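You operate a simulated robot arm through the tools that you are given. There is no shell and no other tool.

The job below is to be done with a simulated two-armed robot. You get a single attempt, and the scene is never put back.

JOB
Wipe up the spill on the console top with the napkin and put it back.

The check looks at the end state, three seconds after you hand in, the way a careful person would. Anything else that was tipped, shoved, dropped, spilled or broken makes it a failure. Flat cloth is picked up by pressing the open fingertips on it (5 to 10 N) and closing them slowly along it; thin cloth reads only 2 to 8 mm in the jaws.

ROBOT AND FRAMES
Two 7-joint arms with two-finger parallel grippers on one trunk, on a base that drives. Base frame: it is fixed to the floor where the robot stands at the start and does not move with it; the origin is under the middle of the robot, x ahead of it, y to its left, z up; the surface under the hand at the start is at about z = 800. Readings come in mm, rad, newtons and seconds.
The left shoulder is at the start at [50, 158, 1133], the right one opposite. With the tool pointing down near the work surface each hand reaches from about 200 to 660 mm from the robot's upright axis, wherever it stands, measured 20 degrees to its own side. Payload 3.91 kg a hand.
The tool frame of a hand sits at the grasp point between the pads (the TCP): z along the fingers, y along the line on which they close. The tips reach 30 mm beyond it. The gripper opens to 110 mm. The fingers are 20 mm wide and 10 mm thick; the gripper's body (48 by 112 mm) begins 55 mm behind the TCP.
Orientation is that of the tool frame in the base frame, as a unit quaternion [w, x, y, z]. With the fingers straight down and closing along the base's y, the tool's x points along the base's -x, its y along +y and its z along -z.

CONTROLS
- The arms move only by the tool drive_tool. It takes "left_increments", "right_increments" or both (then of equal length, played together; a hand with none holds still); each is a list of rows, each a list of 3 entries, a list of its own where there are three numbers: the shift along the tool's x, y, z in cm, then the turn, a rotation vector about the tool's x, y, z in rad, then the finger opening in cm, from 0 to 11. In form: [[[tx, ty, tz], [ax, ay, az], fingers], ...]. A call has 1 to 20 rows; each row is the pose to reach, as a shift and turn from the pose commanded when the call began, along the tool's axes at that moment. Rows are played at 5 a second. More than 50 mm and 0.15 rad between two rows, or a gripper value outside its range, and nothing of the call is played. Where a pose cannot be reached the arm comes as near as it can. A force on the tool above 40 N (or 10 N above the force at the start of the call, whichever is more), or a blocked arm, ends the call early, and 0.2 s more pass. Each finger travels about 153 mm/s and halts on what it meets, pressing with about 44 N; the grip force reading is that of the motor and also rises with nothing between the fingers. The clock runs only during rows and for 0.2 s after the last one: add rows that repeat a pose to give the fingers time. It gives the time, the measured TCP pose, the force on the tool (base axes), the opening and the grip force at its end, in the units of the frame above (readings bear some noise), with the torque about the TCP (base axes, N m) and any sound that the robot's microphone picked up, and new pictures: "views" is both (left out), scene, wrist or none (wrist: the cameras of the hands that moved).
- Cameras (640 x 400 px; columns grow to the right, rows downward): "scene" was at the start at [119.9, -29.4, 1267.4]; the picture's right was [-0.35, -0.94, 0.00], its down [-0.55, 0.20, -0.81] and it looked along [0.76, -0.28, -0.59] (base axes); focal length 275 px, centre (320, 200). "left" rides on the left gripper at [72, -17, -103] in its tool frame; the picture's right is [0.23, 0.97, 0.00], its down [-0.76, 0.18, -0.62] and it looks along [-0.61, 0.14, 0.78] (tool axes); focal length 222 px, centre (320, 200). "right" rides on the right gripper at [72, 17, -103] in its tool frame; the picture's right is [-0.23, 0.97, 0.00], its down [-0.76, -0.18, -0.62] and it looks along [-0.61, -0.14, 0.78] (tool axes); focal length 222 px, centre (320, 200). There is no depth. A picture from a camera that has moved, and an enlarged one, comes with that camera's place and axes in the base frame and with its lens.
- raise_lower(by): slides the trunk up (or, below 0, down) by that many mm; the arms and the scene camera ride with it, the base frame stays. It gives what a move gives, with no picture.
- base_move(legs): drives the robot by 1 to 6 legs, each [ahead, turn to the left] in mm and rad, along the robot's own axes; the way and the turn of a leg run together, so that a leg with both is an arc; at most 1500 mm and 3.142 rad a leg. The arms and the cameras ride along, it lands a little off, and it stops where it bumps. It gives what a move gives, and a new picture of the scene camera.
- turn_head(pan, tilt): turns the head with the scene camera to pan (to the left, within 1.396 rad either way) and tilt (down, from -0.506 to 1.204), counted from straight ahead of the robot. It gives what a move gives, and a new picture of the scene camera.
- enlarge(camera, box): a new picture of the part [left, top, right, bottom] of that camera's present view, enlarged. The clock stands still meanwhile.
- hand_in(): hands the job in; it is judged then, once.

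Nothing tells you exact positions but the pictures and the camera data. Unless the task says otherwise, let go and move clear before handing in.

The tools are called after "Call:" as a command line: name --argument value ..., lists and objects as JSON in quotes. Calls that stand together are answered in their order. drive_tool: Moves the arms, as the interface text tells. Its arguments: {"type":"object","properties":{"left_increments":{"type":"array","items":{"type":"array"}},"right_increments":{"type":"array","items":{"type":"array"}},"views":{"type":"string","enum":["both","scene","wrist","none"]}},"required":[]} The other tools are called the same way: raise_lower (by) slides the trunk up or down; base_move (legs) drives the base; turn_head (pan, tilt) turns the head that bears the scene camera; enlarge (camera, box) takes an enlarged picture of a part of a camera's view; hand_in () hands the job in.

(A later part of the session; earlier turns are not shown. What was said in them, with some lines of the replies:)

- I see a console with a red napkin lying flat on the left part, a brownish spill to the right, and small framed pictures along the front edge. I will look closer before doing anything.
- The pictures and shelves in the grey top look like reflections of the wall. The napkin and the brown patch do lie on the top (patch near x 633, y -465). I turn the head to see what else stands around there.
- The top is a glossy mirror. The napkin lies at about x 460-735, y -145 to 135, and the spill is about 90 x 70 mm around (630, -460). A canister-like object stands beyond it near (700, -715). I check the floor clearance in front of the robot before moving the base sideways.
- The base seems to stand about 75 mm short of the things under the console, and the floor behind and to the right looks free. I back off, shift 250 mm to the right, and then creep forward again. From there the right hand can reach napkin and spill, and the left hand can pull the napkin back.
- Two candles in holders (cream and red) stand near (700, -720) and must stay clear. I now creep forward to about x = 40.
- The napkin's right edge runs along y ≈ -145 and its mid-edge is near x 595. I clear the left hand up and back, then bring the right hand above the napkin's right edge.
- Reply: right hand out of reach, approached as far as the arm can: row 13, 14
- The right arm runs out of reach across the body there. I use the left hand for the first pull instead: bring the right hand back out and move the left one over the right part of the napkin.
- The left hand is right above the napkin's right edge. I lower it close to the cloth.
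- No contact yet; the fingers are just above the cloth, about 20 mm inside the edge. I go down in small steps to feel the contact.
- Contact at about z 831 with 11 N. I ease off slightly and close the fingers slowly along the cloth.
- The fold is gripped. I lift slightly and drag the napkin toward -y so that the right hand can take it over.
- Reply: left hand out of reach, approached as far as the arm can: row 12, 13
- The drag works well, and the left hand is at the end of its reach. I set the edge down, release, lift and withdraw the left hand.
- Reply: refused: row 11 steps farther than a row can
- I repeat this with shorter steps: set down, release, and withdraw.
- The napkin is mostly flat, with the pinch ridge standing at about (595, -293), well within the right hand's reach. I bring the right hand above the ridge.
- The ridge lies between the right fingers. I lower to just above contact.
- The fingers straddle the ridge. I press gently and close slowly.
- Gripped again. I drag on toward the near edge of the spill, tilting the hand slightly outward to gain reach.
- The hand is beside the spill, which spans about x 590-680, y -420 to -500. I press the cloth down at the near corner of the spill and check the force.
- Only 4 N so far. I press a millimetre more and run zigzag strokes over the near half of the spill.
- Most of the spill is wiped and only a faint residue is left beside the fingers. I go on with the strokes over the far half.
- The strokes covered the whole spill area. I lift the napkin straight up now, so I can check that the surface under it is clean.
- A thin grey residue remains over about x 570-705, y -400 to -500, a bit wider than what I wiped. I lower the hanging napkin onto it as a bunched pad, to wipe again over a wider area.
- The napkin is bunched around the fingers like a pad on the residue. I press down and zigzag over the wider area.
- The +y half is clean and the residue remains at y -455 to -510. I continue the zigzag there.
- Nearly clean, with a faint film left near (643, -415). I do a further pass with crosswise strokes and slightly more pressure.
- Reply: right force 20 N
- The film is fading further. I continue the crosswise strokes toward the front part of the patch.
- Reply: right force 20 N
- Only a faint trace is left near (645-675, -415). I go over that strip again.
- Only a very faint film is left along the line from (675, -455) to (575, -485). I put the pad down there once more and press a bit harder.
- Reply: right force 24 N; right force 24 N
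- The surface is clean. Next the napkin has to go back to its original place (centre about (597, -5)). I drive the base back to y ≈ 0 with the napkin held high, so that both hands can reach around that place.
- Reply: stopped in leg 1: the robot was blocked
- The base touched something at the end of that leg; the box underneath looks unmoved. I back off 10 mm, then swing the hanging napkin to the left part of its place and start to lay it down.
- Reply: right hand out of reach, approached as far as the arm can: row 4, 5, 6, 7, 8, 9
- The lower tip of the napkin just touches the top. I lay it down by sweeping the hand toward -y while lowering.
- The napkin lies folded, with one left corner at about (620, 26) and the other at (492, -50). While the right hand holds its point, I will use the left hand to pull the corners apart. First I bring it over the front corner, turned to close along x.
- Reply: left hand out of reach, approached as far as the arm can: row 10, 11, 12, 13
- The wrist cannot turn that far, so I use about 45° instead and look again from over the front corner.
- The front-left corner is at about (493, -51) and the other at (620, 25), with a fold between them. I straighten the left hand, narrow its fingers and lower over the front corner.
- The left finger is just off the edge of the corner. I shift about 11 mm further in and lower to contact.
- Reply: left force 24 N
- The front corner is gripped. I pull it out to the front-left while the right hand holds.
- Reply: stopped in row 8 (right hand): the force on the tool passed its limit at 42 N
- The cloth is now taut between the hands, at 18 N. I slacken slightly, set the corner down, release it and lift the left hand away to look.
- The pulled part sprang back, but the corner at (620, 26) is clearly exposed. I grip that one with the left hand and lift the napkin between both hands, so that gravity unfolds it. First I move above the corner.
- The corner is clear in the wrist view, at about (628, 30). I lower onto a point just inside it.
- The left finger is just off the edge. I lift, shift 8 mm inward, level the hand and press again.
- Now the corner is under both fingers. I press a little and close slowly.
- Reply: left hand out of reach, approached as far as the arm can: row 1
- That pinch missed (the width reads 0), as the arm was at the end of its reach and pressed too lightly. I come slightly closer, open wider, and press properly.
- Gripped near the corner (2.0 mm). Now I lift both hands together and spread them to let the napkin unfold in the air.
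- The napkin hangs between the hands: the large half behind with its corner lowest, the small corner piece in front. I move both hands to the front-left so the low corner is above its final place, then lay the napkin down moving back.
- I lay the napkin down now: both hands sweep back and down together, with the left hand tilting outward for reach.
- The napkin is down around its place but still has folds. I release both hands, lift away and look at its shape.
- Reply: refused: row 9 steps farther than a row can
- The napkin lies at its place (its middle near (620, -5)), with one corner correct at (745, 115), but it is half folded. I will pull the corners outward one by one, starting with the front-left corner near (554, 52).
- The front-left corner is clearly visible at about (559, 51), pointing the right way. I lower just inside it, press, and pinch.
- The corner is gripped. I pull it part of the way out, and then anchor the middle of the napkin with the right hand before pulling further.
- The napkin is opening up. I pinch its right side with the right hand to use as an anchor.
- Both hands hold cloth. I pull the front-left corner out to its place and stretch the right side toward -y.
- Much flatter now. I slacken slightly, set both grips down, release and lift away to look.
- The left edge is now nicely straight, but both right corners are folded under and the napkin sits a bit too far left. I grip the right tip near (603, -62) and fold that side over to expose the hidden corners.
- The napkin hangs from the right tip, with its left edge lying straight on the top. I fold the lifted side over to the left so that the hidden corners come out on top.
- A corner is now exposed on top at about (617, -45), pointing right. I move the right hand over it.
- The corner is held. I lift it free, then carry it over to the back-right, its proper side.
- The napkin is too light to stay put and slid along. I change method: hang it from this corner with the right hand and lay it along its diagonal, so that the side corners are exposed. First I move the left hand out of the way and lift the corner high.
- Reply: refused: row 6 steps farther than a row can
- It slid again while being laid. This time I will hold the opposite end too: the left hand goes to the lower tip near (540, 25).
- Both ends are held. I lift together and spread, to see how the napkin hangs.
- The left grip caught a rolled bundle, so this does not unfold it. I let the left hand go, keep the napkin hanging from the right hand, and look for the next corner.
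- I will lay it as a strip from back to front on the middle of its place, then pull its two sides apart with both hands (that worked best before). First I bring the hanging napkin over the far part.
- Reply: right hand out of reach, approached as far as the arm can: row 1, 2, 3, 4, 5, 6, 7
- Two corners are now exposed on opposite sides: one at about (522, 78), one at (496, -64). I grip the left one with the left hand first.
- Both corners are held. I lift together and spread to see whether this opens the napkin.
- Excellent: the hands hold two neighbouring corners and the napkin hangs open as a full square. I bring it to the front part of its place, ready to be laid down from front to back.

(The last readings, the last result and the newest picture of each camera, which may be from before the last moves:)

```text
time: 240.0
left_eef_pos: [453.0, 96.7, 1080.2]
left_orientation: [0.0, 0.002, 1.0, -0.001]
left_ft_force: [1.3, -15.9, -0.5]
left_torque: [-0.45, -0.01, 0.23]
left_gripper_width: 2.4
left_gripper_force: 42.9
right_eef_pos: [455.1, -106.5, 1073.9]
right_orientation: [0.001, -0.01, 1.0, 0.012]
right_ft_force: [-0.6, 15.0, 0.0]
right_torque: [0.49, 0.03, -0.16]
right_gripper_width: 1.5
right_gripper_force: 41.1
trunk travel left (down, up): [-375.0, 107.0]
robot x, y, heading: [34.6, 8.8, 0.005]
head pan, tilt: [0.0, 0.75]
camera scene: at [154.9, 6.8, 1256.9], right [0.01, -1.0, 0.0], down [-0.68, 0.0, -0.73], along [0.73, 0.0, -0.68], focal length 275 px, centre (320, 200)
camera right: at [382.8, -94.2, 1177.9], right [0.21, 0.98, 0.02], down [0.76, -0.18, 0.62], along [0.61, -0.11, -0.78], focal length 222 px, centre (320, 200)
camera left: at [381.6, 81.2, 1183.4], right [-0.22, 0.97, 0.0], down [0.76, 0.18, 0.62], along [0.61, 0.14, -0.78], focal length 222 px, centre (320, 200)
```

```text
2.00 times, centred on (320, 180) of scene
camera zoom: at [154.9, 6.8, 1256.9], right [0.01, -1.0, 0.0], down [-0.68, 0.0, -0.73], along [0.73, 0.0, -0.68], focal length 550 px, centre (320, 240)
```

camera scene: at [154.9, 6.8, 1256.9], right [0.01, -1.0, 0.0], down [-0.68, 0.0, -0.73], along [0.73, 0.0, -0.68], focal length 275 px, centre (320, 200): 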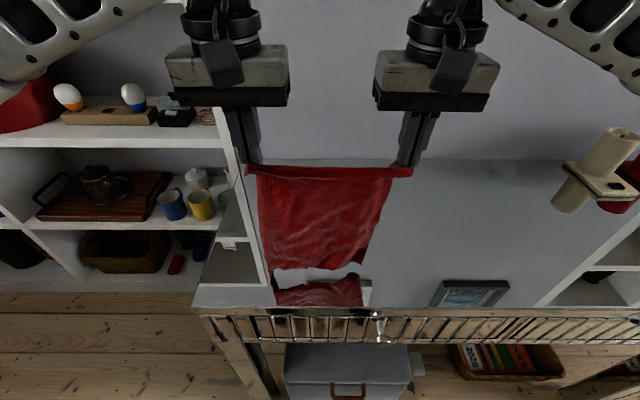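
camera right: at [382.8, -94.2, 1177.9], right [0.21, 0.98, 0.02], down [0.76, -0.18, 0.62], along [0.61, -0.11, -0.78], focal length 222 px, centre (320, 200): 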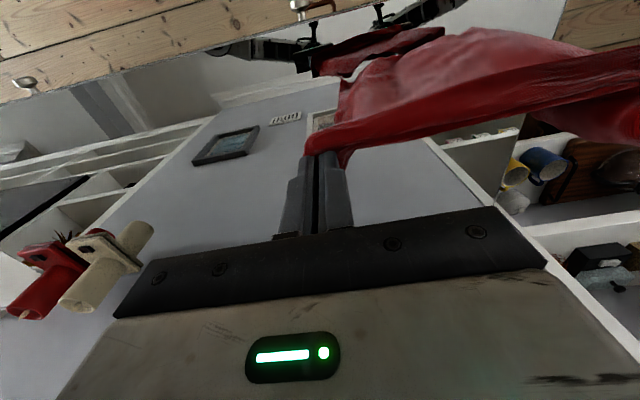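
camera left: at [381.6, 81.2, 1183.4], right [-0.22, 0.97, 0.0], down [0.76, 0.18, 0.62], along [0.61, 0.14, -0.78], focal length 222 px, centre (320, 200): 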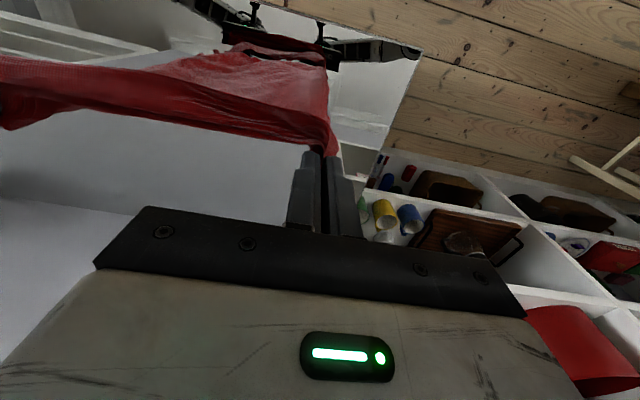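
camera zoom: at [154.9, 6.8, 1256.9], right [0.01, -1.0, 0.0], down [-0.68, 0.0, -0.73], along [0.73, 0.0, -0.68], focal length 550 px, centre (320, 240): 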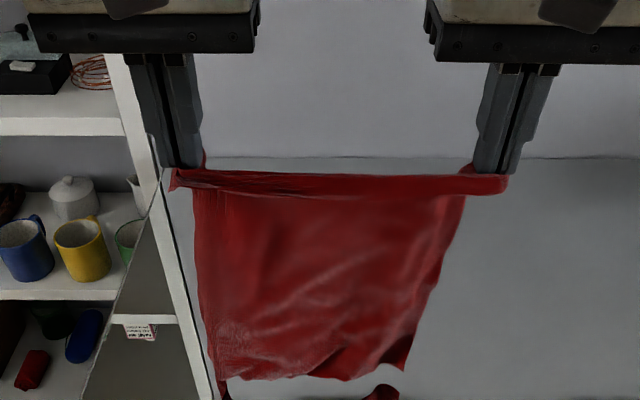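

The bottom edge is just at the top's surface, in line with the original front edge. Now I lay it down, both hands sweeping back and down together.

Call:
drive_tool --left_increments '[[[0, -0.2, 1.8], [0, 0, 0], 0], [[0, -0.3, 1.8], [0, 0, 0], 0], [[-3, -0.3, 2.2], [0, 0, 0], 0], [[-6, -0.3, 2.8], [0, 0, 0], 0], [[-9, -0.3, 3.8], [0, 0, 0], 0], [[-12, -0.3, 5.2], [0, -0.04, 0], 0], [[-14.5, -0.3, 6.8], [0, -0.08, 0], 0], [[-17, -0.3, 9], [0, -0.13, 0], 0], [[-19, -0.3, 11.2], [0, -0.18, 0], 0], [[-20.7, -0.3, 14], [0, -0.23, 0], 0], [[-22.2, -0.3, 17], [0, -0.28, 0], 0], [[-23.4, -0.3, 20], [0, -0.32, 0], 0], [[-24.3, -0.3, 22.8], [0, -0.35, 0], 0], [[-24.8, -0.3, 24.2], [0, -0.35, 0], 0], [[-24.8, -0.3, 24.2], [0, -0.35, 0], 0]]' --right_increments '[[[0, 0.2, 1.2], [0, 0, 0], 0], [[0, 0.3, 1.2], [0, 0, 0], 0], [[-3, 0.3, 1.6], [0, 0, 0], 0], [[-6, 0.3, 2.2], [0, 0, 0], 0], [[-9, 0.3, 3.2], [0, 0, 0], 0], [[-12, 0.3, 4.6], [0, -0.04, 0], 0], [[-14.5, 0.3, 6.2], [0, -0.08, 0], 0], [[-17, 0.3, 8.4], [0, -0.13, 0], 0], [[-19, 0.3, 10.6], [0, -0.18, 0], 0], [[-20.7, 0.3, 13.4], [0, -0.23, 0], 0], [[-22.2, 0.3, 16.4], [0, -0.28, 0], 0], [[-23.4, 0.3, 19.4], [0, -0.32, 0], 0], [[-24.3, 0.3, 22.2], [0, -0.35, 0], 0], [[-24.8, 0.3, 23.6], [0, -0.35, 0], 0], [[-24.8, 0.3, 23.6], [0, -0.35, 0], 0]]' --views "both"

Call:
enlarge --camera "scene" --box '[200, 100, 520, 300]'

```text
time: 243.2
left_eef_pos: [701.3, 93.1, 838.5]
left_orientation: [0.174, 0.001, 0.985, -0.001]
left_ft_force: [-0.5, -0.1, 0.3]
left_torque: [-0.04, 0.01, -0.01]
left_gripper_width: 2.2
left_gripper_force: 42.2
right_eef_pos: [701.7, -95.5, 837.9]
right_orientation: [0.176, -0.008, 0.984, 0.011]
right_ft_force: [0.2, 1.8, -1.0]
right_torque: [0.02, 0.03, -0.02]
right_gripper_width: 1.8
right_gripper_force: 41.3
trunk travel left (down, up): [-375.0, 107.0]
robot x, y, heading: [37.8, 5.5, 0.006]
head pan, tilt: [0.0, 0.75]
camera scene: at [154.8, 6.8, 1256.9], right [0.01, -1.0, 0.0], down [-0.68, 0.0, -0.73], along [0.73, 0.0, -0.68], focal length 275 px, centre (320, 200)
camera right: at [598.6, -82.5, 910.6], right [0.19, 0.98, 0.1], down [0.5, -0.19, 0.84], along [0.84, -0.11, -0.53], focal length 222 px, centre (320, 200)
camera left: at [598.3, 77.5, 911.0], right [-0.21, 0.97, -0.08], down [0.5, 0.18, 0.85], along [0.84, 0.14, -0.53], focal length 222 px, centre (320, 200)
```

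scene: 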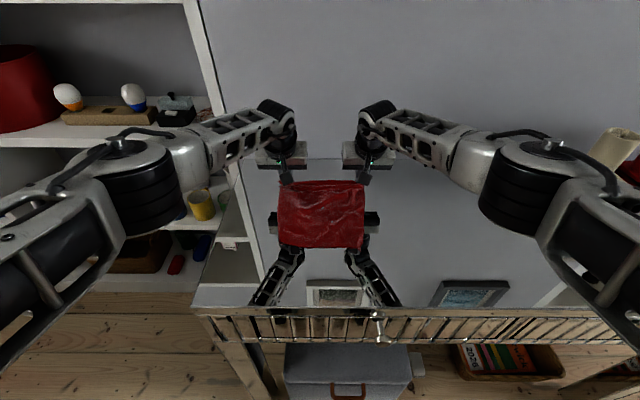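
right: 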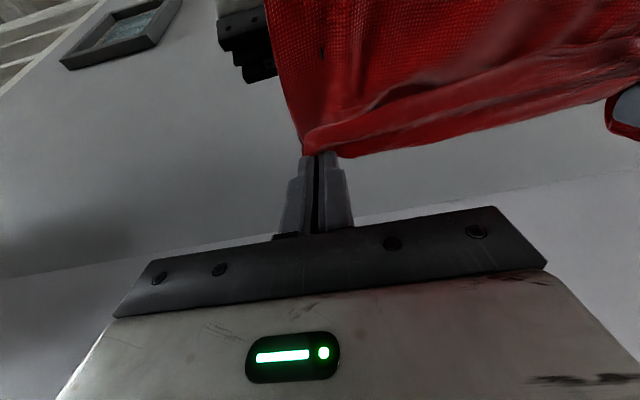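
left: 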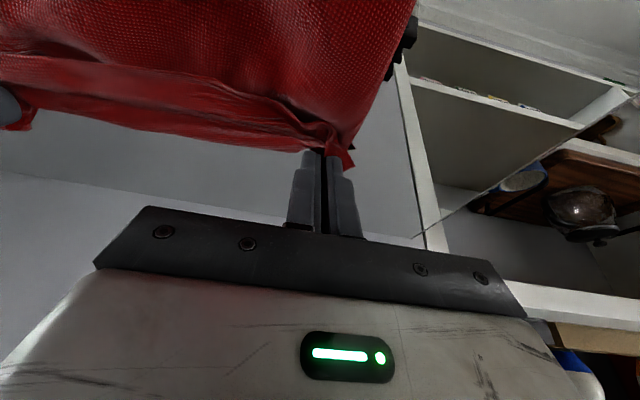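

```text
2.00 times, centred on (360, 200) of scene
camera zoom: at [154.8, 6.8, 1256.9], right [0.01, -1.0, 0.0], down [-0.68, 0.0, -0.73], along [0.73, 0.0, -0.68], focal length 550 px, centre (240, 200)
```

zoom: 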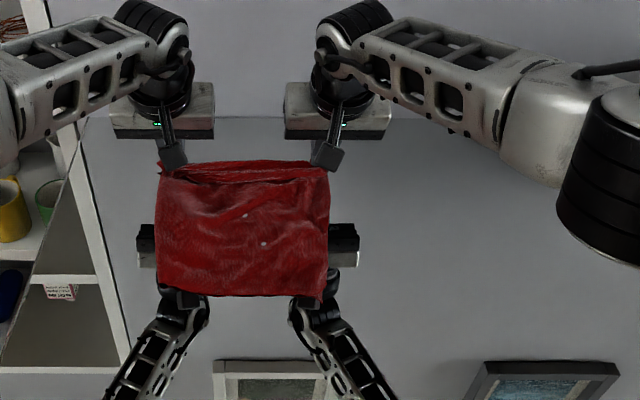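

It now lies nearly flat at its original place. I stretch the held edge slightly, set it down and release both hands carefully.

Call:
drive_tool --left_increments '[[[0, 0.4, 0.2], [0, 0, 0], 0], [[0, 0.7, 0.5], [0, 0, 0], 0], [[0, 0.7, 0.5], [0, 0, 0], 0.5], [[0, 0.7, 0.5], [0, 0, 0], 1.2], [[0, 0.7, 0.3], [0, 0, 0], 2], [[0, 0.7, -0.5], [0, 0, 0], 2.5], [[0, 0.7, -3], [0, 0, 0], 2.5], [[0, 0.7, -7], [0, 0, 0], 2.5], [[0, 1.5, -11], [0, 0.05, 0], 2.5], [[0, 4, -14], [0, 0.1, 0], 2.5], [[1, 7, -17], [0, 0.2, 0], 2.5], [[2, 10, -19], [0, 0.3, 0], 2.5]]' --right_increments '[[[0, -0.4, 0.2], [0, 0, 0], 0], [[0, -0.7, 0.5], [0, 0, 0], 0], [[0, -0.7, 0.5], [0, 0, 0], 0.5], [[0, -0.7, 0.5], [0, 0, 0], 1.2], [[0, -0.7, 0.3], [0, 0, 0], 2], [[0, -0.7, -0.5], [0, 0, 0], 2.5], [[0, -0.7, -3], [0, 0, 0], 2.5], [[0, -0.7, -7], [0, 0, 0], 2.5], [[0, -1.5, -11], [0, 0.05, 0], 2.5], [[0, -4, -14], [0, 0.1, 0], 2.5], [[1, -7, -17], [0, 0.2, 0], 2.5], [[2, -10, -19], [0, 0.3, 0], 2.5]]' --views "both"

Call:
enlarge --camera "scene" --box '[220, 120, 460, 270]'

Call:
enlarge --camera "right" --box '[320, 0, 640, 200]'

Call:
enlarge --camera "left" --box '[0, 0, 320, 200]'

```text
time: 245.8
left_eef_pos: [618.0, 194.7, 1010.2]
left_orientation: [0.024, 0.001, 1.0, -0.001]
left_ft_force: [-0.6, -0.5, -0.5]
left_torque: [0.0, 0.01, 0.03]
left_gripper_width: 25.2
left_gripper_force: 0.0
right_eef_pos: [615.6, -199.4, 1007.0]
right_orientation: [0.026, -0.009, 1.0, 0.011]
right_ft_force: [0.8, -0.8, 0.3]
right_torque: [0.0, -0.01, 0.02]
right_gripper_width: 25.1
right_gripper_force: 0.1
trunk travel left (down, up): [-375.0, 107.0]
robot x, y, heading: [35.4, 6.2, 0.009]
head pan, tilt: [0.0, 0.75]
camera scene: at [154.7, 6.7, 1256.9], right [0.01, -1.0, 0.0], down [-0.68, 0.0, -0.73], along [0.73, 0.0, -0.68], focal length 275 px, centre (320, 200)
camera right: at [539.9, -186.7, 1107.2], right [0.21, 0.98, 0.03], down [0.73, -0.18, 0.66], along [0.65, -0.11, -0.75], focal length 222 px, centre (320, 200)
camera left: at [541.4, 178.2, 1110.4], right [-0.22, 0.97, -0.01], down [0.73, 0.18, 0.66], along [0.65, 0.14, -0.75], focal length 222 px, centre (320, 200)
```

scene: 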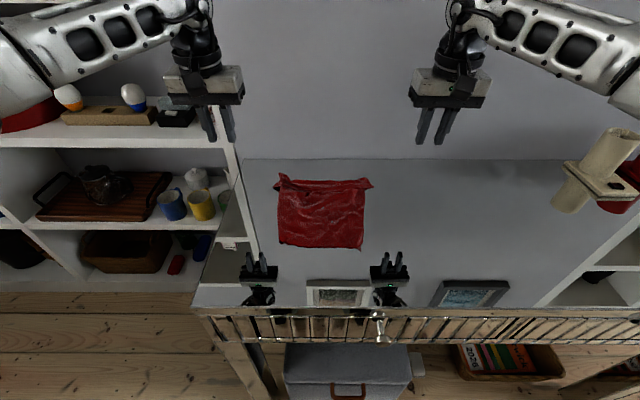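
right: 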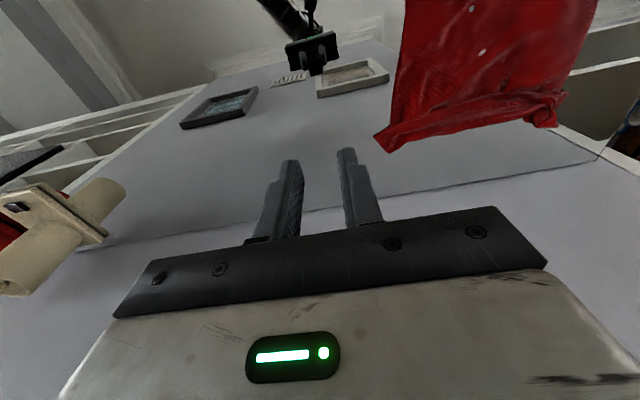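
left: 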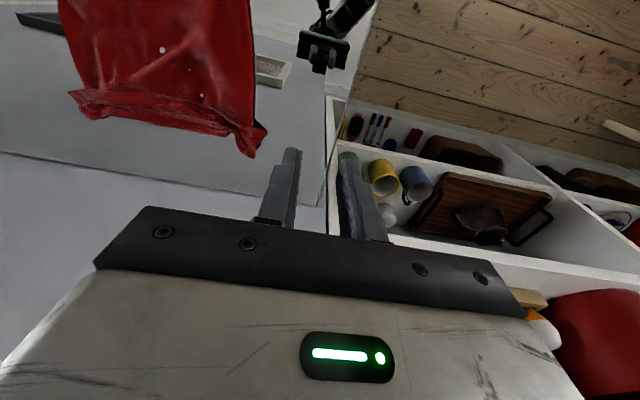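

```text
2.67 times, centred on (340, 195) of scene
camera zoom: at [154.7, 6.7, 1256.9], right [0.01, -1.0, 0.0], down [-0.68, 0.0, -0.73], along [0.73, 0.0, -0.68], focal length 733 px, centre (267, 213)
```

zoom: 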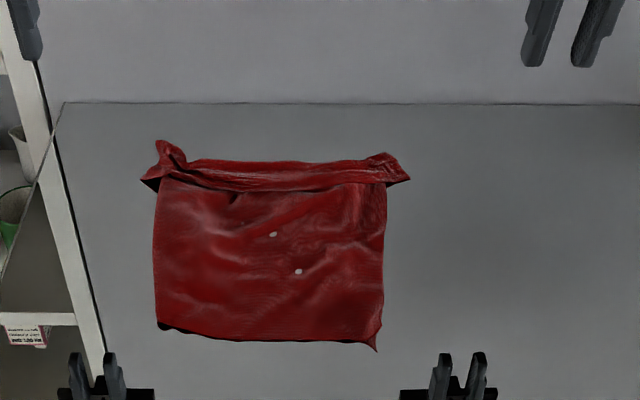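

```text
2.00 times, centred on (480, 100) of right
camera zoom: at [539.9, -186.7, 1107.2], right [0.21, 0.98, 0.03], down [0.73, -0.18, 0.66], along [0.65, -0.11, -0.75], focal length 444 px, centre (0, 400)
```

zoom: 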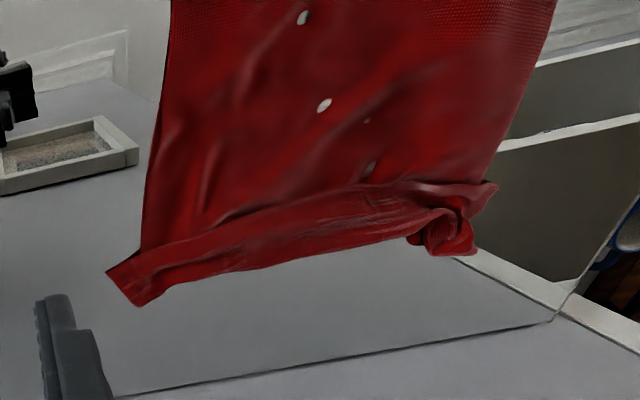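

```text
2.00 times, centred on (160, 100) of left
camera zoom: at [541.4, 178.2, 1110.4], right [-0.22, 0.97, -0.01], down [0.73, 0.18, 0.66], along [0.65, 0.14, -0.75], focal length 444 px, centre (640, 400)
```

zoom: 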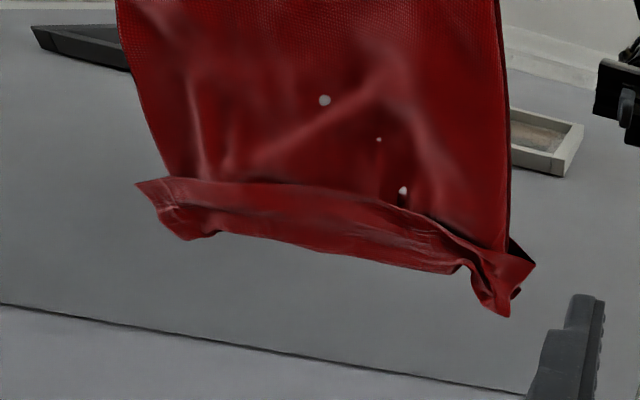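

The napkin now lies spread out on its original place (centre about (612, 3) against (597, -5) at the start). I check the spill area and the rest of the console top before finishing.

Call:
drive_tool --left_increments '[[[3, 1, -3], [0, 0, 0], 4], [[6, 2, -6], [0, 0, 0], 4], [[9, 3, -8], [0, 0, 0], 4], [[12, 4, -9], [0, 0, 0], 4]]' --right_increments '[[[3, -1, -3], [0, 0, 0], 4], [[6, -2, -6], [0, 0, 0], 4], [[9, -3, -8], [0, 0, 0], 4], [[12, -4, -9], [0, 0, 0], 4]]' --views "none"

Call:
turn_head --pan -0.5 --tilt 0.65

Call:
enlarge --camera "scene" --box '[200, 120, 440, 270]'

Call:
enlarge --camera "right" --box '[0, 0, 640, 400]'

```text
time: 246.8
left_eef_pos: [492.3, 235.7, 1094.0]
left_orientation: [0.026, 0.002, 1.0, 0.0]
left_ft_force: [-0.3, -0.2, 0.0]
left_torque: [-0.01, 0.0, 0.0]
left_gripper_width: 40.0
left_gripper_force: 0.1
right_eef_pos: [493.8, -243.8, 1090.7]
right_orientation: [0.026, -0.01, 1.0, 0.01]
right_ft_force: [-0.3, -0.2, 0.3]
right_torque: [0.01, -0.02, -0.01]
right_gripper_width: 39.9
right_gripper_force: 0.0
trunk travel left (down, up): [-375.0, 107.0]
robot x, y, heading: [33.4, 4.4, 0.006]
head pan, tilt: [0.0, 0.75]
```

```text
time: 247.8
left_eef_pos: [493.0, 234.5, 1093.8]
left_orientation: [0.025, 0.001, 1.0, 0.0]
left_ft_force: [-0.4, 0.3, -0.2]
left_torque: [-0.02, 0.01, 0.05]
left_gripper_width: 39.9
left_gripper_force: 0.2
right_eef_pos: [495.5, -245.0, 1090.6]
right_orientation: [0.025, -0.009, 1.0, 0.011]
right_ft_force: [-0.7, 0.4, 0.4]
right_torque: [-0.01, 0.03, -0.04]
right_gripper_width: 40.3
right_gripper_force: 0.1
trunk travel left (down, up): [-375.0, 107.0]
robot x, y, heading: [34.4, 2.3, 0.008]
head pan, tilt: [-0.499, 0.649]
camera scene: at [148.5, -34.8, 1265.5], right [-0.47, -0.88, 0.0], down [-0.53, 0.29, -0.8], along [0.7, -0.38, -0.6], focal length 275 px, centre (320, 200)
```

scene: 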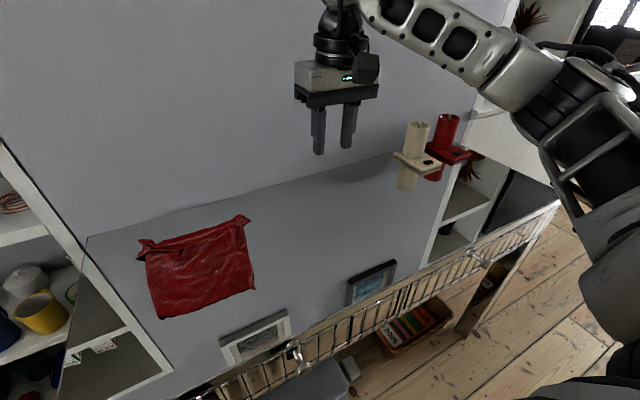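

```text
2.67 times, centred on (320, 195) of scene
camera zoom: at [148.5, -34.8, 1265.5], right [-0.47, -0.88, 0.0], down [-0.53, 0.29, -0.8], along [0.7, -0.38, -0.6], focal length 733 px, centre (320, 213)
```

zoom: 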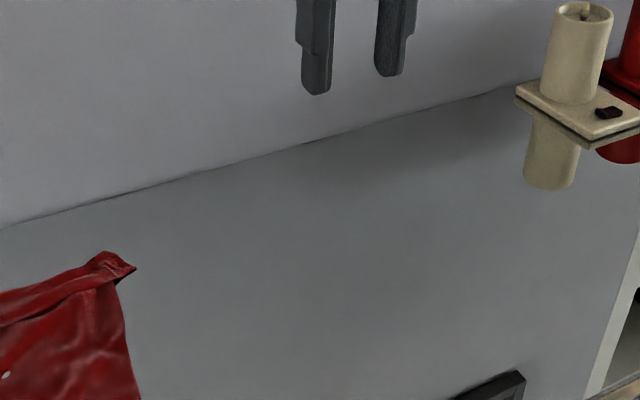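

```text
1.00 times, centred on (320, 200) of right (not enlarged: the box is as wide or as high as the picture)
camera zoom: at [418.4, -231.6, 1190.9], right [0.21, 0.98, 0.03], down [0.73, -0.18, 0.66], along [0.65, -0.11, -0.75], focal length 222 px, centre (320, 200)
```

zoom: 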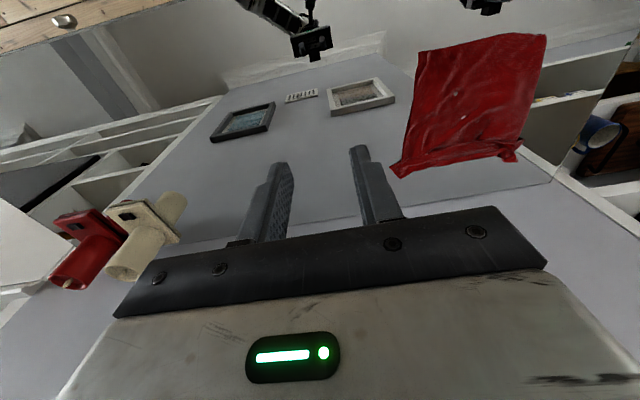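

The spill is gone, the candles stand where they stood, and the napkin lies spread out back at its place. Both hands are empty and clear, so I hand in.

Call:
hand_in

```text
The job is handed in.
```

The spill is wiped up and the napkin is back at its place. I have handed the job in, and no verdict came back.

- **Spill:** I went over it in several passes. In the last pictures the console top where it was looks clean.
- **Napkin position:** It lies spread out with its middle at about (612, 3). At the start the middle was at about (597, -5).
- **Napkin condition:** It is not perfectly flat. It covers somewhat less ground at the front and sides than before, with the edges partly folded. A few small pale spots also appeared on it after the first pinch. I could not tell whether they are holes or just how the picture was drawn.
- **Rest of the scene:** The two candles look undisturbed. While driving back, the base touched something under the console and stopped, so I backed off 10 mm. The box under the console did not appear to have moved.

Both hands are empty and clear of the console top.
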